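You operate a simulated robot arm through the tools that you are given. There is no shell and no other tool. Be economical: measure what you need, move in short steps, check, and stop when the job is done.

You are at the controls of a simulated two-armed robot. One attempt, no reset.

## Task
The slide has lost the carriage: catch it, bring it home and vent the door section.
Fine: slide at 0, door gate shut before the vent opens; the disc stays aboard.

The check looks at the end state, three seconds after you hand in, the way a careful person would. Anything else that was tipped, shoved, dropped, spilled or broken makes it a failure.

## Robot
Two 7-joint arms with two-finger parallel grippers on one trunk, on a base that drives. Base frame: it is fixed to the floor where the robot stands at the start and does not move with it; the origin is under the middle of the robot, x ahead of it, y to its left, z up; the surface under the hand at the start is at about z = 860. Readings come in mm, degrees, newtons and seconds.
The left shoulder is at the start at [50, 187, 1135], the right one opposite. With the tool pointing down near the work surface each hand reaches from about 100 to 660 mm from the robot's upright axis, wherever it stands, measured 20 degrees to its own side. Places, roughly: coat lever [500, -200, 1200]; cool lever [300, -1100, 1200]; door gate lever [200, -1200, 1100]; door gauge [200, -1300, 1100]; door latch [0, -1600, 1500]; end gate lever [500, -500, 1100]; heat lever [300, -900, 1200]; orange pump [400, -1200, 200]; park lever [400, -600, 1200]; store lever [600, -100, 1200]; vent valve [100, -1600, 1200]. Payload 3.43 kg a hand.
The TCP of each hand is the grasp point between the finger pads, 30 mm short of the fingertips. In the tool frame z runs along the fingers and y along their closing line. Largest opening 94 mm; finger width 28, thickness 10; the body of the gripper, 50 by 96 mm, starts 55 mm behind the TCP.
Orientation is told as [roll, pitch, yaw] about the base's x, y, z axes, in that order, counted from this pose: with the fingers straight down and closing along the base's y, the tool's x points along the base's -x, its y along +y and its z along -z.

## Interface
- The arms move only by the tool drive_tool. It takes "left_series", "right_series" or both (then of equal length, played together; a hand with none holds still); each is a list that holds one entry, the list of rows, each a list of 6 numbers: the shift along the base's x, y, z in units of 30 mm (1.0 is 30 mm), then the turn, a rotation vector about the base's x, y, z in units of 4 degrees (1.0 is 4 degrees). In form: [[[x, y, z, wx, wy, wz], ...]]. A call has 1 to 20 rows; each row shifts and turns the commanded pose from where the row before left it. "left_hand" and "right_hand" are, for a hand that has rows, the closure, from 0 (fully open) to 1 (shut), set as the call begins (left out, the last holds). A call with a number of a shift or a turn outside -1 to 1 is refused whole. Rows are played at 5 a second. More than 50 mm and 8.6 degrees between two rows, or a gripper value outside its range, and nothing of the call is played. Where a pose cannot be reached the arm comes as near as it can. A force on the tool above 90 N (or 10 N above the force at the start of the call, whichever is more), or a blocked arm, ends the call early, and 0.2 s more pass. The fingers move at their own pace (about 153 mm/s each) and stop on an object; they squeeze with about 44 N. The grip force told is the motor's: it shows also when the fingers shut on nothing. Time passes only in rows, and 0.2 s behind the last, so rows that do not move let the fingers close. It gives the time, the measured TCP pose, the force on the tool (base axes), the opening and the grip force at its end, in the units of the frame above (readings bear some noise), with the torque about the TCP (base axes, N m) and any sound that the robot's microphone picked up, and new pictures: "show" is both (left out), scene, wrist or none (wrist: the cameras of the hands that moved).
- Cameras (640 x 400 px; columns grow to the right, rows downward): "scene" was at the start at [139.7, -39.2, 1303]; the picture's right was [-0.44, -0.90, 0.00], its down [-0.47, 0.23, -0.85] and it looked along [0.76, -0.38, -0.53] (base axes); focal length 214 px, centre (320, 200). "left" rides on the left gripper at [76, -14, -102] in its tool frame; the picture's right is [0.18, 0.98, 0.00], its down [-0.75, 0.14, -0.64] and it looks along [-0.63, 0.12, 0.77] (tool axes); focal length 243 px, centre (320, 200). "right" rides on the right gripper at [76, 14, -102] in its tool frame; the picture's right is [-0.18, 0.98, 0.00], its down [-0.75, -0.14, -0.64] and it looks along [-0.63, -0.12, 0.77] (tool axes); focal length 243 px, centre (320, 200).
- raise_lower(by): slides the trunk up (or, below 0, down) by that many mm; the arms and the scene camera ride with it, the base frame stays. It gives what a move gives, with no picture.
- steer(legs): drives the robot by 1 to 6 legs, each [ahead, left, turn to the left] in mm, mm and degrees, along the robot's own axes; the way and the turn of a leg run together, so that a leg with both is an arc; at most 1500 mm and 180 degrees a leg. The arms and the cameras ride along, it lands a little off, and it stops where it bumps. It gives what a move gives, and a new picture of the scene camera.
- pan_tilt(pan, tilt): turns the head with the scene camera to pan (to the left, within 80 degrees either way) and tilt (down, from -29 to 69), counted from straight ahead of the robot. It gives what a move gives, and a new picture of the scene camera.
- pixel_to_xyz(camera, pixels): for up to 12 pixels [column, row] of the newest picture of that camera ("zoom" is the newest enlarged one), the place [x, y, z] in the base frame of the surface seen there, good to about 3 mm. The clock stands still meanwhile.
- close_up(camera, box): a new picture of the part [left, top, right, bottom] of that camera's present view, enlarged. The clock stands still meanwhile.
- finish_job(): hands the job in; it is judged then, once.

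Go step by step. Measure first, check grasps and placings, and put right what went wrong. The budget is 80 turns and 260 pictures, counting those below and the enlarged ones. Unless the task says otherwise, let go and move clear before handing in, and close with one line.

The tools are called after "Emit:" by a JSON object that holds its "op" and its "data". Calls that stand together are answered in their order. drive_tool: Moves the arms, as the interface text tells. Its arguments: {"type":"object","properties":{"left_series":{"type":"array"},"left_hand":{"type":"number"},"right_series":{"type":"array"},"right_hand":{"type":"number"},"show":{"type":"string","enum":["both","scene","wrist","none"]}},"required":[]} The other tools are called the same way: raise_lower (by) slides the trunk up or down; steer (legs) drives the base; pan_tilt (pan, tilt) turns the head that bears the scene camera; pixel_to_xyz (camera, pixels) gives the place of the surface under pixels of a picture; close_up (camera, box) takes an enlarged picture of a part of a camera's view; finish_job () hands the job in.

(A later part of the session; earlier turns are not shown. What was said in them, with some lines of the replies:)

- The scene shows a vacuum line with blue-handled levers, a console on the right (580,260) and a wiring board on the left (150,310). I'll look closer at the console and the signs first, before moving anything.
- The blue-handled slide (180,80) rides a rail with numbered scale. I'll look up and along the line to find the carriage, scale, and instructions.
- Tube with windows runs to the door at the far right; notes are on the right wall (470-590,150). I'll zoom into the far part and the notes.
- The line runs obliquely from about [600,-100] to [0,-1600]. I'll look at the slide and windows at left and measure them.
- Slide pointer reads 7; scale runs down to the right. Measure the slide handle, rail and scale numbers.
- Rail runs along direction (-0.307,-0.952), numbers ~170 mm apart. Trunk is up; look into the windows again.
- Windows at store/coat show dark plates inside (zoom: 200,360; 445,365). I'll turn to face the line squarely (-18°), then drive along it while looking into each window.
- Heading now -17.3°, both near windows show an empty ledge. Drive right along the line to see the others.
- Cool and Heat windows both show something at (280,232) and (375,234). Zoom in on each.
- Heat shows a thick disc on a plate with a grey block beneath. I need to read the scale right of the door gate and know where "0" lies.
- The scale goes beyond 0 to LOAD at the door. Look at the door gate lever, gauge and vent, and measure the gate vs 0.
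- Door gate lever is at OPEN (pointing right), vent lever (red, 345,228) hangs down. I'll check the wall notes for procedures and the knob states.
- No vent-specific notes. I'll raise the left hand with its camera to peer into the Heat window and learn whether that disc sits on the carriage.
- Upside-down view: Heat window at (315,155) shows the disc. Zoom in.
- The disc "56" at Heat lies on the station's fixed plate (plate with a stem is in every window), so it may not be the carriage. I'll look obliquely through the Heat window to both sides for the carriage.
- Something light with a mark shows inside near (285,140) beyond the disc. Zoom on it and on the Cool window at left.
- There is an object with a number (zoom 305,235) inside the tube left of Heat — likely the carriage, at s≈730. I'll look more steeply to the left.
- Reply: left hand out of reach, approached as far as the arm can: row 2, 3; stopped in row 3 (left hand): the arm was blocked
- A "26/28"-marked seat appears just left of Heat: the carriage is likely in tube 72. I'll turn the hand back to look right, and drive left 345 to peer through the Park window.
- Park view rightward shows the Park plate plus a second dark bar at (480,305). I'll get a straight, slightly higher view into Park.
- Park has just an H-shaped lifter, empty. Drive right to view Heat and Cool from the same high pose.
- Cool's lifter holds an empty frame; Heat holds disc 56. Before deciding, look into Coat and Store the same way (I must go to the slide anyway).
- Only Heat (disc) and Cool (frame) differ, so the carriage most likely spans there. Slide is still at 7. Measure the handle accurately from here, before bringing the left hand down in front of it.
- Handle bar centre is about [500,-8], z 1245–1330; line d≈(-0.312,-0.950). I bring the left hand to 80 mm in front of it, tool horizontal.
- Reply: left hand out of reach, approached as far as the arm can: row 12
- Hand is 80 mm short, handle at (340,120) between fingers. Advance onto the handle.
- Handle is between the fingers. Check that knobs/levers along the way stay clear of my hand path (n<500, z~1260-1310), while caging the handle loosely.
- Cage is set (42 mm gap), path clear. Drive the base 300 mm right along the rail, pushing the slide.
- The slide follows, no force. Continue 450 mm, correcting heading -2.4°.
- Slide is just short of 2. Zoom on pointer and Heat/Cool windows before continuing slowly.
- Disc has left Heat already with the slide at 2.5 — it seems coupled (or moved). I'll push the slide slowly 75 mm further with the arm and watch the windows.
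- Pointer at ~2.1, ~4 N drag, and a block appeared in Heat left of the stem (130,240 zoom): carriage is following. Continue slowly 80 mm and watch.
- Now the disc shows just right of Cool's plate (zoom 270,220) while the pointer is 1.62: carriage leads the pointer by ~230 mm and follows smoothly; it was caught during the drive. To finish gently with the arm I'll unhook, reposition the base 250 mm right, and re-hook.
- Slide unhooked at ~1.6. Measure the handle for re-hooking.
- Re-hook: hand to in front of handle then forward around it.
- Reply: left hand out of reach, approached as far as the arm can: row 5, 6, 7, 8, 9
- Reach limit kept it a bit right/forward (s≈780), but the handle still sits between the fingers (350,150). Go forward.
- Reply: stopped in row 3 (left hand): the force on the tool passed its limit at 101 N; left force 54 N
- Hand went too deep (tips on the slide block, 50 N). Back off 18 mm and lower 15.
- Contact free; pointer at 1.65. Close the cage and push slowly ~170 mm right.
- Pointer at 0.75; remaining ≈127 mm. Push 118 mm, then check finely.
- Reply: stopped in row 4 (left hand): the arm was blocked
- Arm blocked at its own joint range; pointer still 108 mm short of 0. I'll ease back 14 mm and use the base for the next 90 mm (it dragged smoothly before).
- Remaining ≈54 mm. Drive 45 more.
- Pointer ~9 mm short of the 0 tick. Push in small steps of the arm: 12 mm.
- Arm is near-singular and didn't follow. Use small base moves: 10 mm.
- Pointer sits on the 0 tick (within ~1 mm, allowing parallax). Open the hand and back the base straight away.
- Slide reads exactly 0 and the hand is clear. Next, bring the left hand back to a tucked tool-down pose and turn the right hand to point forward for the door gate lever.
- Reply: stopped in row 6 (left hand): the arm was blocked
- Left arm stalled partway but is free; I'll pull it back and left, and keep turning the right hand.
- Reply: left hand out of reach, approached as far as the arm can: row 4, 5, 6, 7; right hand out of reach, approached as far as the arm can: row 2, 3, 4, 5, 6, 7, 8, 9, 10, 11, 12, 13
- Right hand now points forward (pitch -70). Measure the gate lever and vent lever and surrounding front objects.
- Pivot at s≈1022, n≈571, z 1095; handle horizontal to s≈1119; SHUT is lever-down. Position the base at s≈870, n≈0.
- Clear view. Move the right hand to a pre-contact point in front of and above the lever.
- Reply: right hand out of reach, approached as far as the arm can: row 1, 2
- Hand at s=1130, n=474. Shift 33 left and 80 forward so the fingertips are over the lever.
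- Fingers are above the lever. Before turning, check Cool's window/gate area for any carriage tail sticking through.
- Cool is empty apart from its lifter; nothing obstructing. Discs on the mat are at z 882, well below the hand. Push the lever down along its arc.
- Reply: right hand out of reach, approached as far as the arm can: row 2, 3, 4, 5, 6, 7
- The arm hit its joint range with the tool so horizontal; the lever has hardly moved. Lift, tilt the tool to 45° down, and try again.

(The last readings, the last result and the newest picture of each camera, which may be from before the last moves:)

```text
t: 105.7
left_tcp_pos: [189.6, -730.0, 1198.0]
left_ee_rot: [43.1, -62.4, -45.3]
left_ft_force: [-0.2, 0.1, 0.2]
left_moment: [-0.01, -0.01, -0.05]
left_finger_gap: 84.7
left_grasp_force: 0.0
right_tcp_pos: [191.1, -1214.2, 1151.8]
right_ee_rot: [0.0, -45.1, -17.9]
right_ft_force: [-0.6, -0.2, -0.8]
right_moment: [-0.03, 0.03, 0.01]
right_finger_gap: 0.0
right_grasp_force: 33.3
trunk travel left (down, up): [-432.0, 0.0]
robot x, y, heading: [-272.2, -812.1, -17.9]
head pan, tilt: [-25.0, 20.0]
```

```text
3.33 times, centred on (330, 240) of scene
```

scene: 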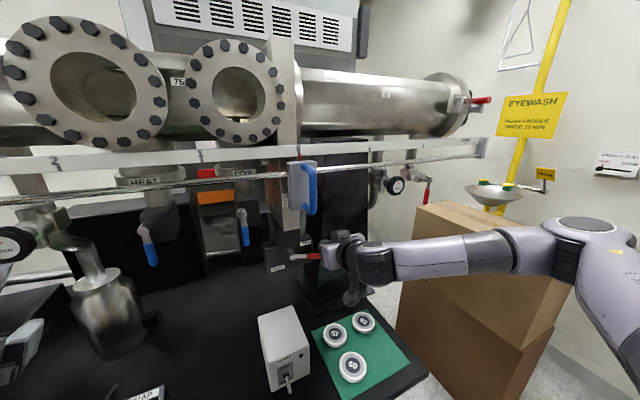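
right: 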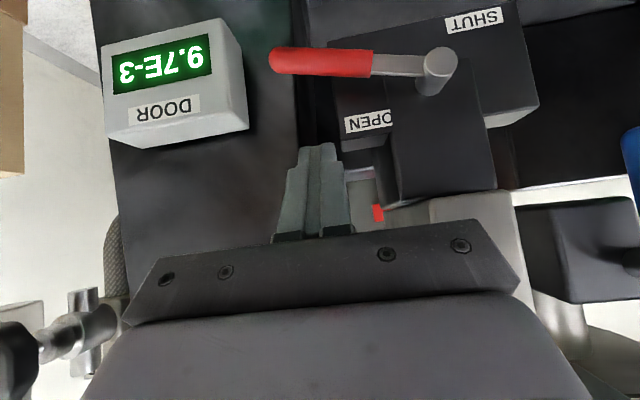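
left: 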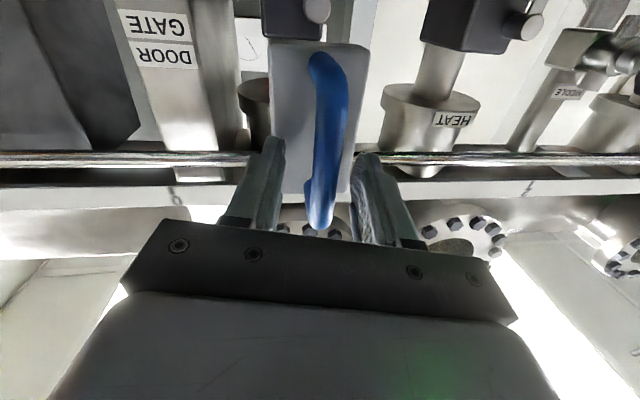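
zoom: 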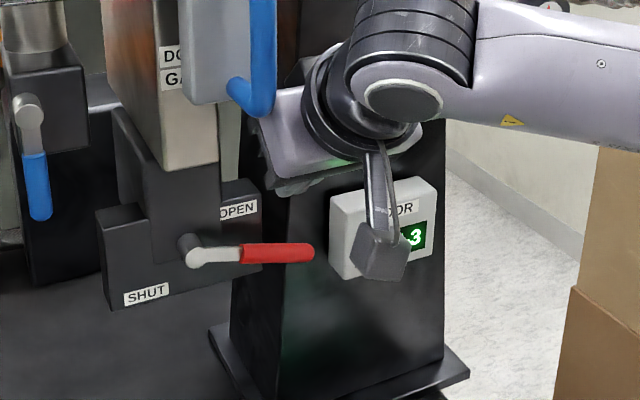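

Lever already turned ~15° and holds. Now descend with the 45° tool along the arc.

Emit:
{"op": "drive_tool", "data": {"right_series": [[[-0.168, 0.02, -0.93, 0, 0, 0], [0, 0, -0.6, 0, 0, 0], [0.036, 0.11, -0.4, 0, 0, 0], [0.042, 0.127, -0.4, 0, 0, 0], [0.077, 0.234, -0.35, 0, 0, 0], [0.083, 0.253, -0.33, 0, 0, 0], [0.083, 0.253, -0.2, 0, 0, 0], [0.083, 0.253, -0.167, 0, 0, 0], [0.094, 0.285, -0.12, 0, 0, 0], [0.094, 0.285, -0.1, 0, 0, 0], [0.094, 0.285, -0.05, 0, 0, 0]]], "show": "wrist"}}

Emit:
{"op": "close_up", "data": {"camera": "scene", "box": [250, 180, 410, 300]}}

```text
t: 108.1
left_tcp_pos: [189.9, -730.7, 1199.0]
left_ee_rot: [43.4, -62.3, -45.7]
left_ft_force: [-1.1, -0.5, 0.6]
left_moment: [-0.01, 0.01, -0.02]
left_finger_gap: 84.7
left_grasp_force: 0.0
right_tcp_pos: [205.9, -1157.5, 1045.8]
right_ee_rot: [0.0, -45.3, -18.2]
right_ft_force: [-4.8, -15.9, 6.3]
right_moment: [-0.15, -0.08, -0.32]
right_finger_gap: 0.0
right_grasp_force: 32.7
trunk travel left (down, up): [-432.0, 0.0]
robot x, y, heading: [-268.5, -814.1, -17.7]
head pan, tilt: [-25.0, 20.0]
```

right: 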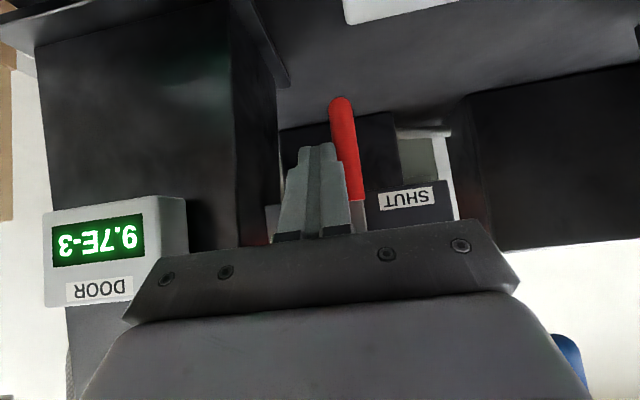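

```text
3.33 times, centred on (330, 240) of scene
```

zoom: 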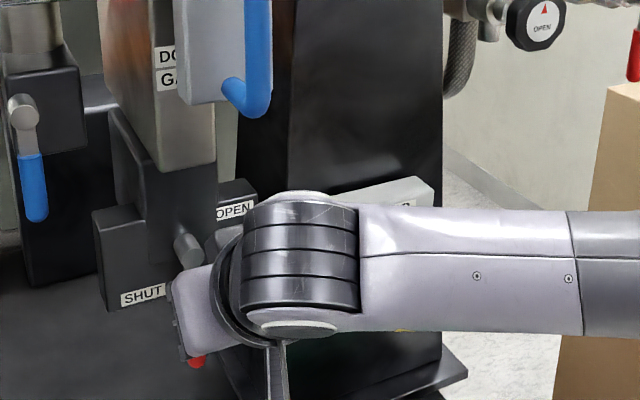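

Lever now points down beside SHUT with 16 N resisting. Push a further 8 mm to be sure it's at the stop.

Emit:
{"op": "drive_tool", "data": {"right_series": [[[0.05, 0.15, 0, 0, 0, 0], [0.05, 0.15, 0, 0, 0, 0]]], "show": "none"}}

Emit:
{"op": "drive_tool", "data": {"right_series": [[[-0.06, -0.2, 0, 0, 0, 0], [-0.25, -0.75, 0, 0, 0, 0], [-0.3, -0.7, 0, 0, 0, 0], [-0.8, 0.25, 0, 0, 0, 0], [-0.8, 0.25, 0, 0, 0, 0]]], "show": "both"}}

Emit:
{"op": "close_up", "data": {"camera": "scene", "box": [250, 180, 410, 300]}}

```text
t: 108.7
left_tcp_pos: [185.2, -732.7, 1200.8]
left_ee_rot: [43.8, -62.3, -46.0]
left_ft_force: [-0.3, 0.0, 0.3]
left_moment: [0.01, 0.0, -0.01]
left_finger_gap: 84.4
left_grasp_force: 0.0
right_tcp_pos: [205.0, -1156.4, 1043.2]
right_ee_rot: [-0.5, -45.3, -19.0]
right_ft_force: [-17.2, -38.6, 16.9]
right_moment: [-0.24, -0.18, -0.8]
right_finger_gap: 0.2
right_grasp_force: 33.2
trunk travel left (down, up): [-432.0, 0.0]
robot x, y, heading: [-275.2, -812.1, -18.0]
head pan, tilt: [-25.0, 20.0]
```

```text
t: 109.9
left_tcp_pos: [189.6, -729.9, 1198.5]
left_ee_rot: [43.2, -62.5, -45.4]
left_ft_force: [0.4, 0.4, -0.1]
left_moment: [0.0, 0.01, -0.04]
left_finger_gap: 84.4
left_grasp_force: 0.1
right_tcp_pos: [140.5, -1176.7, 1043.7]
right_ee_rot: [0.1, -44.9, -17.9]
right_ft_force: [0.3, -0.1, 0.1]
right_moment: [-0.05, 0.03, 0.01]
right_finger_gap: 0.1
right_grasp_force: 32.9
trunk travel left (down, up): [-432.0, 0.0]
robot x, y, heading: [-271.0, -811.8, -17.8]
head pan, tilt: [-25.0, 20.0]
```

scene: 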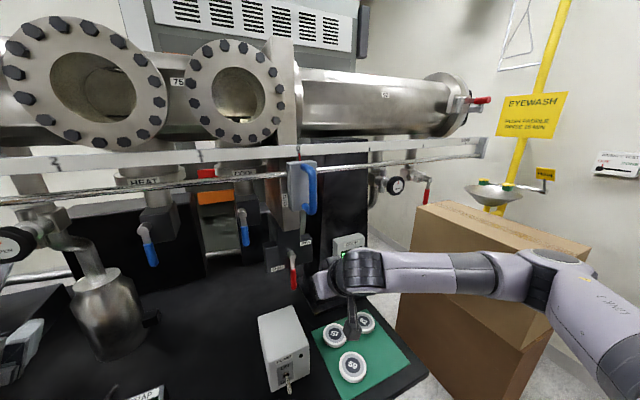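
right: 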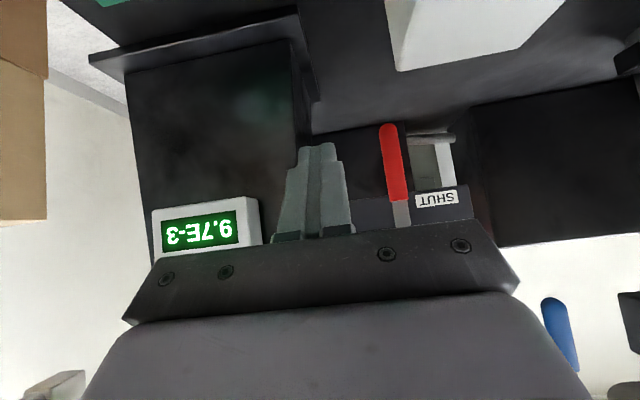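

```text
3.33 times, centred on (330, 240) of scene
```

zoom: 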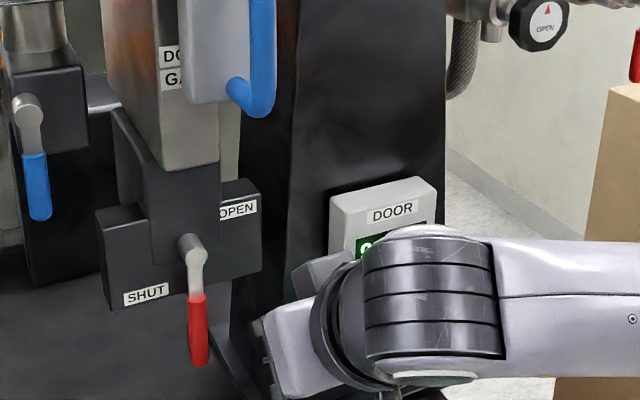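

Door gate lever is down at SHUT against its stop (45 N). Next the vent: measure the vent lever and the boxes that limit where I can drive, and zoom on the vent.

Emit:
{"op": "pixel_to_xyz", "data": {"camera": "scene", "pixels": [[420, 205], [412, 260], [400, 315], [550, 285], [590, 245], [428, 182], [425, 195], [395, 360], [425, 360]]}}

Emit:
{"op": "close_up", "data": {"camera": "scene", "box": [360, 135, 480, 225]}}

Emit:
{"op": "close_up", "data": {"camera": "scene", "box": [260, 130, 380, 220]}}

```text
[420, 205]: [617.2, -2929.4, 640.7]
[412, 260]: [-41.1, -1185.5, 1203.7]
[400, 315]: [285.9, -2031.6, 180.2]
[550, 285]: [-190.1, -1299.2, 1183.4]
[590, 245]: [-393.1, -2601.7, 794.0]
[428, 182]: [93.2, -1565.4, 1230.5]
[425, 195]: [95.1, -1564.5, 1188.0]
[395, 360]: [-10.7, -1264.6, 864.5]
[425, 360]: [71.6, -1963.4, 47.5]
```

```text
4.44 times, centred on (420, 180) of scene
```

zoom: 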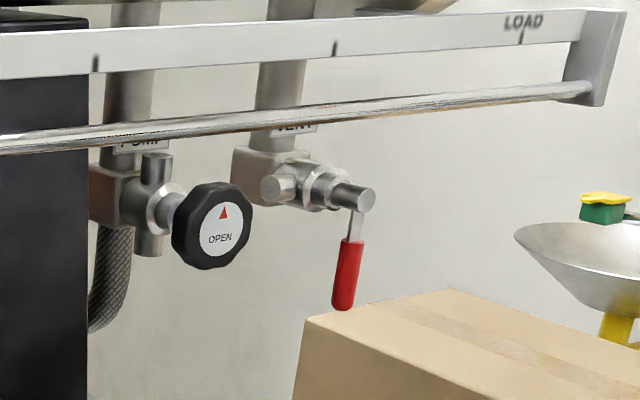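

```text
4.44 times, centred on (320, 175) of scene
```

zoom: 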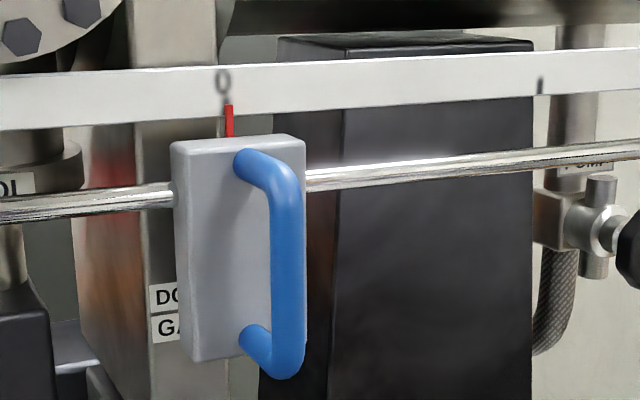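

Slide still at 0, vent lever hangs straight down (z 1165-1230, s≈1459, n≈574). Lift/retreat the right hand, then drive right.

Emit:
{"op": "drive_tool", "data": {"right_series": [[[-0.8, 0.25, 0.6, 0, 0, 0], [-0.8, 0.25, 0.8, 0, 0, 0], [-0.5, 0.15, 1, 0, 0, 0], [0, 0, 1, 0, 0, 0], [0, 0, 1, 0, 0, 0]]], "show": "none"}}

Emit:
{"op": "steer", "data": {"legs": [[-80, 0, 0], [0, -370, 0], [75, 0, 0]]}}

Emit:
{"op": "close_up", "data": {"camera": "scene", "box": [200, 180, 440, 340]}}

```text
t: 111.1
left_tcp_pos: [189.2, -729.4, 1199.1]
left_ee_rot: [43.1, -62.4, -45.4]
left_ft_force: [0.2, -0.5, 0.8]
left_moment: [0.0, 0.04, 0.01]
left_finger_gap: 84.7
left_grasp_force: 0.0
right_tcp_pos: [79.4, -1155.7, 1174.3]
right_ee_rot: [0.1, -45.0, -17.9]
right_ft_force: [0.1, 0.0, -0.3]
right_moment: [0.0, 0.0, -0.03]
right_finger_gap: 0.0
right_grasp_force: 33.2
trunk travel left (down, up): [-432.0, 0.0]
robot x, y, heading: [-271.0, -807.6, -17.9]
head pan, tilt: [-25.0, 20.0]
```

```text
t: 116.3
left_tcp_pos: [67.2, -1093.5, 1197.6]
left_ee_rot: [43.1, -62.4, -45.6]
left_ft_force: [0.1, -0.2, 0.6]
left_moment: [0.03, -0.02, 0.02]
left_finger_gap: 84.7
left_grasp_force: 0.0
right_tcp_pos: [-43.6, -1519.0, 1174.9]
right_ee_rot: [0.1, -45.0, -18.1]
right_ft_force: [-0.7, 0.0, -0.7]
right_moment: [-0.01, 0.01, -0.02]
right_finger_gap: 0.0
right_grasp_force: 32.4
trunk travel left (down, up): [-432.0, 0.0]
robot x, y, heading: [-396.1, -1171.5, -18.1]
head pan, tilt: [-25.0, 20.0]
```

scene: 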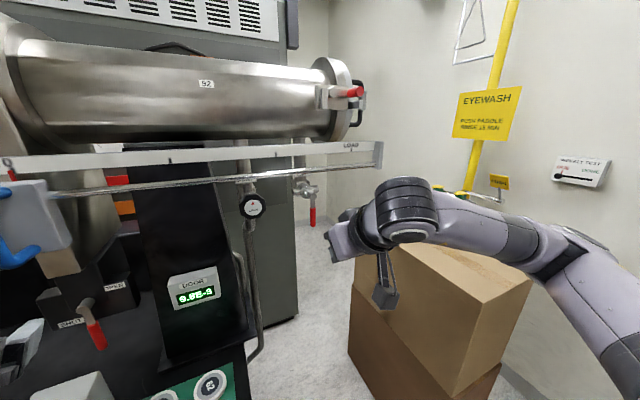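

```text
2.50 times, centred on (320, 260) of scene
```

zoom: 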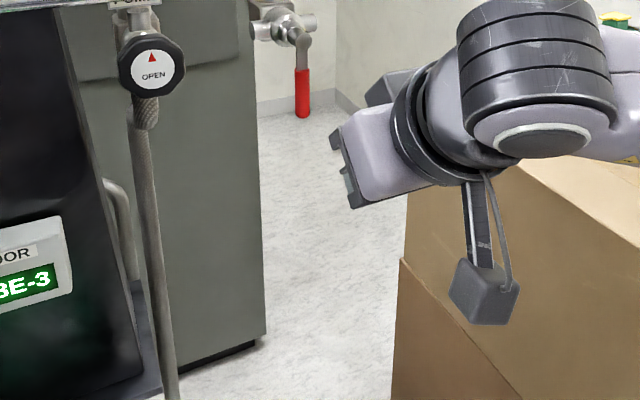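

Measure vent lever and pump knob from here.

Emit:
{"op": "pixel_to_xyz", "data": {"camera": "scene", "pixels": [[313, 221], [313, 212], [312, 200], [312, 194], [252, 206], [263, 206], [306, 186]]}}

Emit:
{"op": "close_up", "data": {"camera": "scene", "box": [280, 165, 340, 235]}}

```text
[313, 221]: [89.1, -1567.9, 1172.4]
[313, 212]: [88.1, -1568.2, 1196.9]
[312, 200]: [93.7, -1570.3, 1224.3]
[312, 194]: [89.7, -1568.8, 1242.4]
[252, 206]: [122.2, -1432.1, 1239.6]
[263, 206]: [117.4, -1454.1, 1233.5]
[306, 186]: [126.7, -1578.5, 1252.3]
```

```text
5.71 times, centred on (310, 200) of scene
```

zoom: 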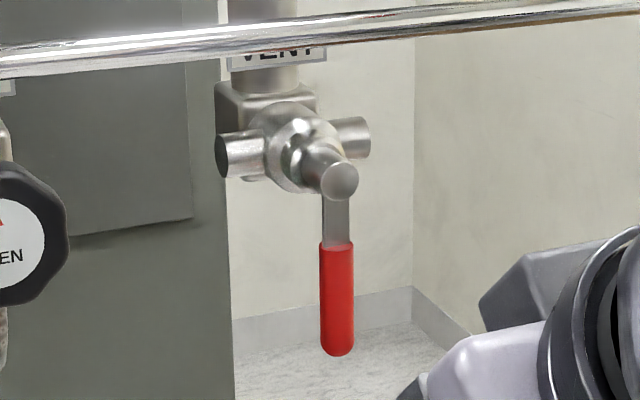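

Valve's through-pipe runs along the line, so horizontal lever = open. Re-tilt the hand to -70°, place the fingertips just left of the lever.

Emit:
{"op": "drive_tool", "data": {"right_series": [[[0.033, 0.1, 0.12, -0.272, -0.828, 0], [0.033, 0.1, 0.12, -0.272, -0.828, 0], [0.033, 0.1, 0.12, -0.272, -0.828, 0], [0.033, 0.1, 0.12, -0.272, -0.828, 0], [0.033, 0.1, 0.12, -0.272, -0.828, 0], [0.033, 0.1, 0.12, -0.272, -0.828, 0], [0.033, 0.1, 0.12, -0.272, -0.828, 0], [0.8, -0.263, 0, 0, 0, 0], [0.8, -0.263, 0, 0, 0, 0], [0.8, -0.263, 0, 0, 0, 0], [0.8, -0.263, 0, 0, 0, 0], [0.8, -0.263, 0, 0, 0, 0]]], "show": "both"}}

```text
t: 118.9
left_tcp_pos: [66.9, -1092.0, 1198.5]
left_ee_rot: [43.2, -62.3, -45.7]
left_ft_force: [0.1, -0.3, -0.2]
left_moment: [-0.01, 0.06, 0.0]
left_finger_gap: 84.5
left_grasp_force: 0.0
right_tcp_pos: [83.3, -1537.1, 1200.2]
right_ee_rot: [-0.1, -69.5, -18.1]
right_ft_force: [-0.3, -0.2, -0.4]
right_moment: [-0.05, -0.01, -0.04]
right_finger_gap: 0.1
right_grasp_force: 33.4
trunk travel left (down, up): [-432.0, 0.0]
robot x, y, heading: [-395.0, -1176.3, -17.9]
head pan, tilt: [-25.0, 20.0]
```

scene: 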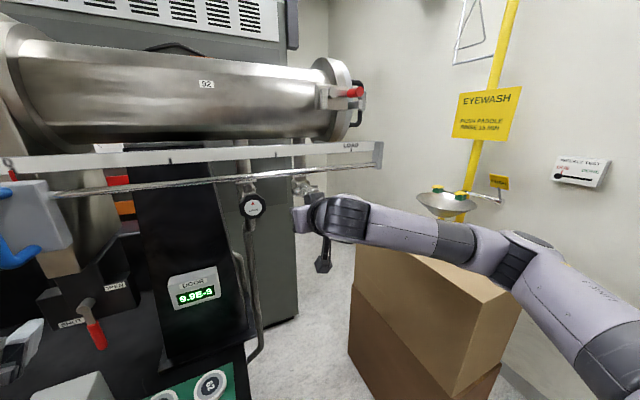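
right: 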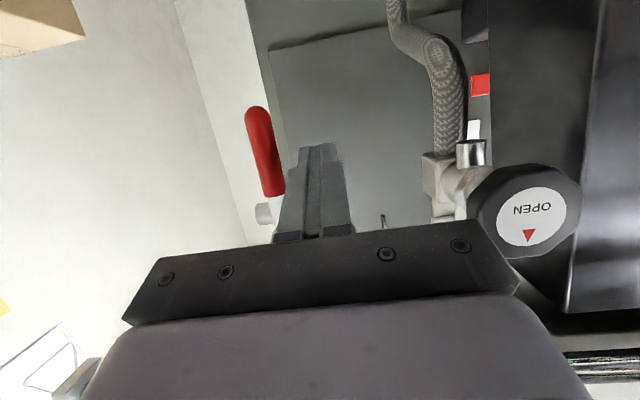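

Fingertips are left of the vent lever. Test-push it to the right ~30 mm.

Emit:
{"op": "drive_tool", "data": {"right_series": [[[-0.104, -0.317, 0, 0, 0, 0], [-0.104, -0.317, -0.04, 0, 0, 0], [-0.104, -0.317, -0.04, 0, 0, 0]]], "show": "wrist"}}

```text
t: 119.7
left_tcp_pos: [65.7, -1094.0, 1199.3]
left_ee_rot: [43.2, -62.3, -45.7]
left_ft_force: [0.6, -0.2, 0.6]
left_moment: [-0.02, 0.0, 0.0]
left_finger_gap: 84.5
left_grasp_force: 0.0
right_tcp_pos: [73.4, -1564.2, 1196.5]
right_ee_rot: [-0.1, -69.5, -18.0]
right_ft_force: [-0.6, 1.4, 0.5]
right_moment: [-0.02, -0.01, 0.0]
right_finger_gap: 0.0
right_grasp_force: 33.2
trunk travel left (down, up): [-432.0, 0.0]
robot x, y, heading: [-393.8, -1174.3, -18.1]
head pan, tilt: [-25.0, 20.0]
```

right: 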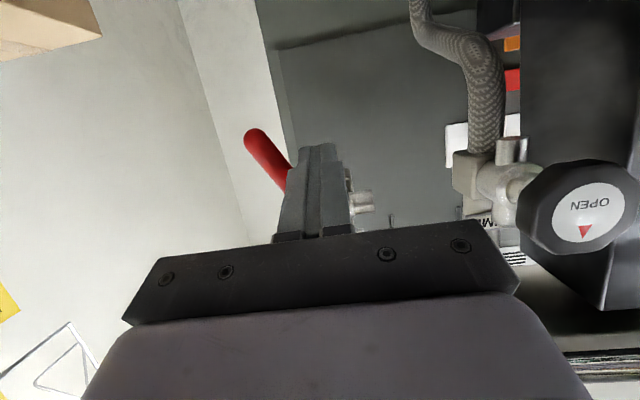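

Lever swings freely. Continue along the arc to horizontal.

Emit:
{"op": "drive_tool", "data": {"right_series": [[[-0.102, -0.31, 0.04, 0, 0, 0], [-0.096, -0.292, 0.097, 0, 0, 0], [-0.09, -0.276, 0.15, 0, 0, 0], [-0.08, -0.244, 0.193, 0, 0, 0], [-0.069, -0.209, 0.24, 0, 0, 0], [-0.054, -0.165, 0.267, 0, 0, 0], [-0.04, -0.12, 0.3, 0, 0, 0], [-0.01, -0.03, 0.2, 0, 0, 0]]], "show": "both"}}

Emit:
{"op": "close_up", "data": {"camera": "scene", "box": [280, 150, 400, 250]}}

```text
t: 121.5
left_tcp_pos: [67.2, -1091.7, 1196.7]
left_ee_rot: [43.2, -62.3, -45.6]
left_ft_force: [0.1, -0.3, -0.5]
left_moment: [-0.01, -0.01, 0.0]
left_finger_gap: 84.5
left_grasp_force: 0.1
right_tcp_pos: [57.7, -1610.5, 1223.1]
right_ee_rot: [-0.4, -66.7, -17.2]
right_ft_force: [-18.6, 23.8, -52.6]
right_moment: [-0.04, 1.02, -0.14]
right_finger_gap: 0.0
right_grasp_force: 32.9
trunk travel left (down, up): [-432.0, 0.0]
robot x, y, heading: [-392.1, -1176.1, -18.1]
head pan, tilt: [-25.0, 20.0]
```

scene: 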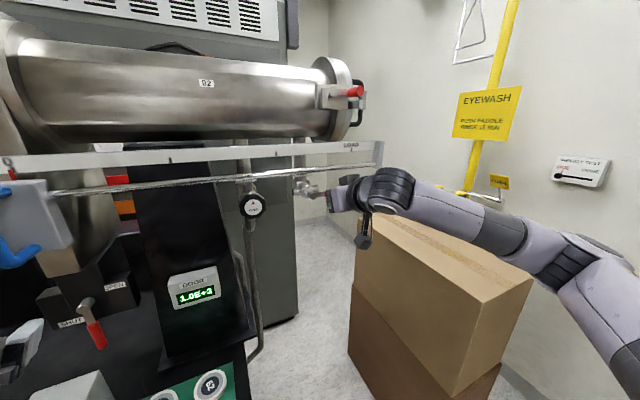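
right: 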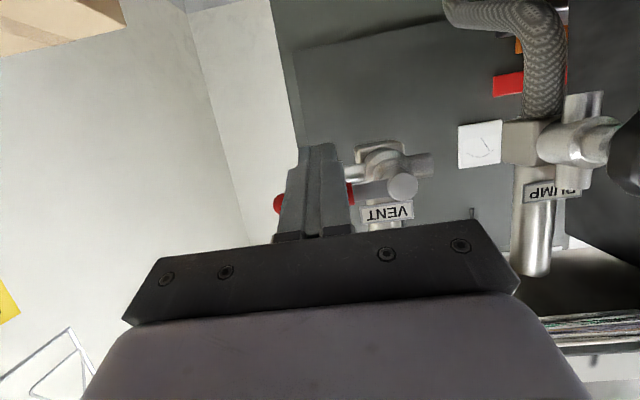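

```text
4.00 times, centred on (340, 200) of scene
```

zoom: 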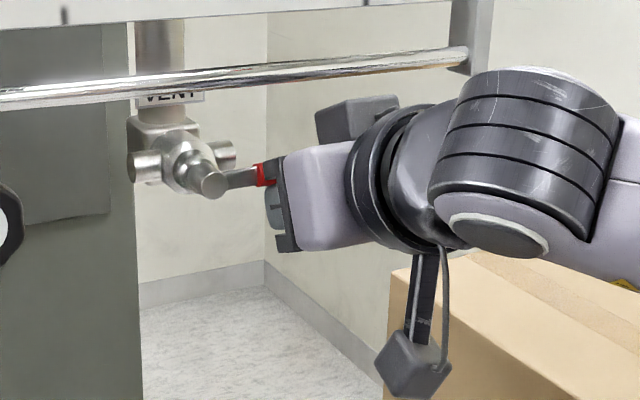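

Gauge reads 1.0E+3 — door section vented, lever horizontal at its stop. Lower off the lever and withdraw.

Emit:
{"op": "drive_tool", "data": {"right_series": [[[0, 0, -0.5, 0, 0, 0], [0, 0, -0.5, 0, 0, 0], [-0.8, 0.263, 0, 0, 0, 0], [-0.9, 0.3, 0, 0, 0, 0], [-0.9, 0.3, 0, 0, 0, 0], [-0.9, 0.3, 0, 0, 0, 0]]], "show": "none"}}

Emit:
{"op": "steer", "data": {"legs": [[-150, 0, 0]]}}

Emit:
{"op": "pan_tilt", "data": {"pan": 0, "tilt": 12}}

Emit:
{"op": "close_up", "data": {"camera": "scene", "box": [120, 120, 400, 320]}}

Emit:
{"op": "close_up", "data": {"camera": "scene", "box": [340, 120, 480, 260]}}

```text
t: 122.9
left_tcp_pos: [65.0, -1092.6, 1199.1]
left_ee_rot: [43.2, -62.4, -45.7]
left_ft_force: [-0.5, 1.1, -0.6]
left_moment: [-0.03, 0.02, -0.02]
left_finger_gap: 84.6
left_grasp_force: 0.0
right_tcp_pos: [-47.8, -1583.0, 1211.6]
right_ee_rot: [-0.1, -69.5, -18.0]
right_ft_force: [-0.5, -0.4, 0.2]
right_moment: [-0.01, -0.01, 0.04]
right_finger_gap: 0.0
right_grasp_force: 33.2
trunk travel left (down, up): [-432.0, 0.0]
robot x, y, heading: [-400.1, -1175.0, -17.7]
head pan, tilt: [-25.0, 20.0]
```

```text
t: 124.2
left_tcp_pos: [-76.7, -1043.8, 1198.6]
left_ee_rot: [43.1, -62.4, -45.4]
left_ft_force: [-0.3, 0.1, 1.2]
left_moment: [0.0, -0.04, 0.03]
left_finger_gap: 84.6
left_grasp_force: 0.1
right_tcp_pos: [-189.1, -1534.6, 1210.8]
right_ee_rot: [0.0, -69.5, -17.9]
right_ft_force: [-0.3, -0.6, 0.6]
right_moment: [-0.02, 0.05, 0.0]
right_finger_gap: 0.0
right_grasp_force: 32.9
trunk travel left (down, up): [-432.0, 0.0]
robot x, y, heading: [-536.7, -1126.9, -17.6]
head pan, tilt: [-25.0, 20.0]
```

scene: 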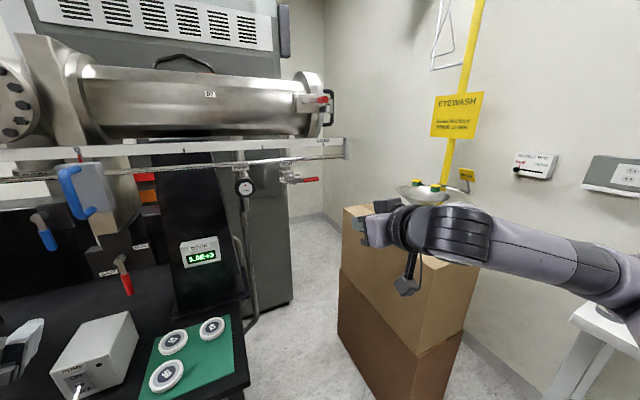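

```text
t: 125.1
left_tcp_pos: [-77.0, -1043.8, 1198.9]
left_ee_rot: [43.1, -62.3, -45.4]
left_ft_force: [-0.8, -0.7, 0.7]
left_moment: [-0.03, 0.02, -0.01]
left_finger_gap: 84.6
left_grasp_force: 0.0
right_tcp_pos: [-189.5, -1533.8, 1211.1]
right_ee_rot: [0.0, -69.5, -17.9]
right_ft_force: [-0.4, 0.0, 0.8]
right_moment: [-0.02, 0.02, -0.01]
right_finger_gap: 0.0
right_grasp_force: 33.0
trunk travel left (down, up): [-432.0, 0.0]
robot x, y, heading: [-541.5, -1130.1, -17.8]
head pan, tilt: [0.0, 12.0]
```

scene: 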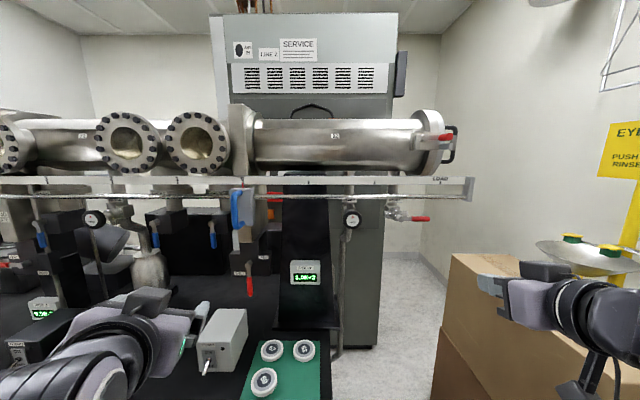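

```text
2.00 times, centred on (260, 220) of scene
```

zoom: 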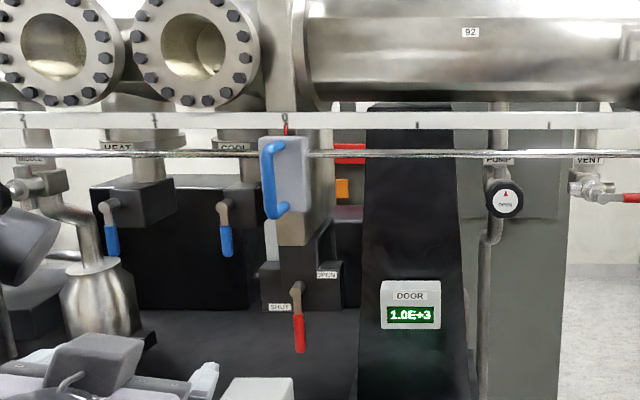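

```text
2.86 times, centred on (410, 190) of scene
```

zoom: 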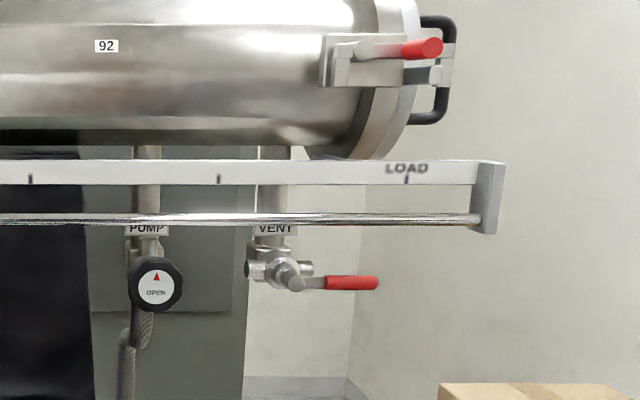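

Lever positions good: gate SHUT, vent open, slide 0. Confirm the Middle gauge is still in vacuum and Heat/Cool/Park are empty.

Emit:
{"op": "close_up", "data": {"camera": "scene", "box": [10, 280, 90, 330]}}

Emit:
{"op": "close_up", "data": {"camera": "scene", "box": [90, 100, 250, 200]}}

Emit:
{"op": "close_up", "data": {"camera": "scene", "box": [225, 165, 285, 205]}}

```text
8.00 times, centred on (50, 305) of scene
```

zoom: 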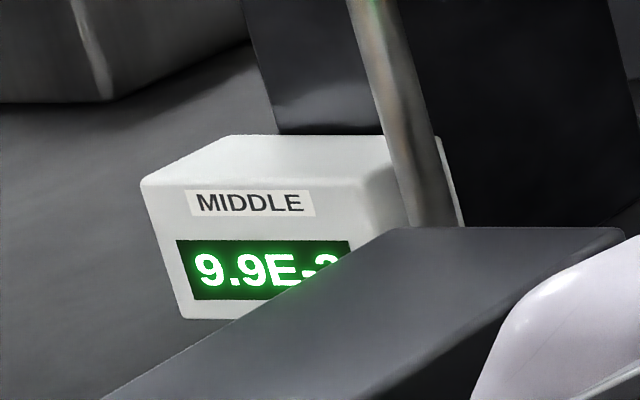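

```text
4.00 times, centred on (170, 150) of scene
```

zoom: 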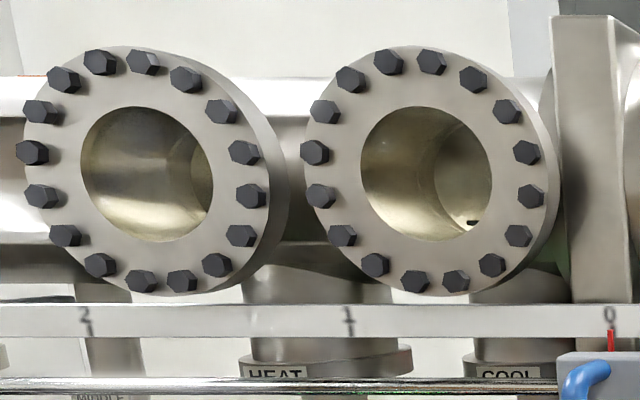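

```text
10.00 times, centred on (255, 185) of scene
```

zoom: 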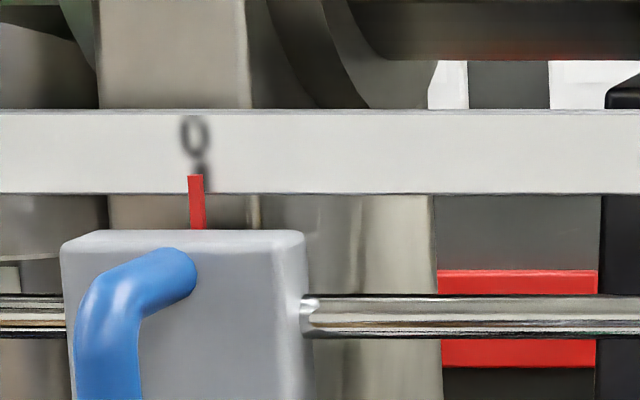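

Middle stays in vacuum at about 9.9E-3 while Door reads 1.0E+3. The slide points at 0, Heat and Cool hold nothing from the carriage, and both hands are clear, so I'm handing in.

Emit:
{"op": "finish_job", "data": {}}

```text
The job is handed in.
```

The job is handed in: the carriage was caught and the slide stands at 0. The door gate was shut before I opened the vent, and the door section now reads 1.0E+3. The door section has no window, so I could not see the carriage at home or confirm the disc is still aboard. I last saw the disc just past Cool, moving with the slide.
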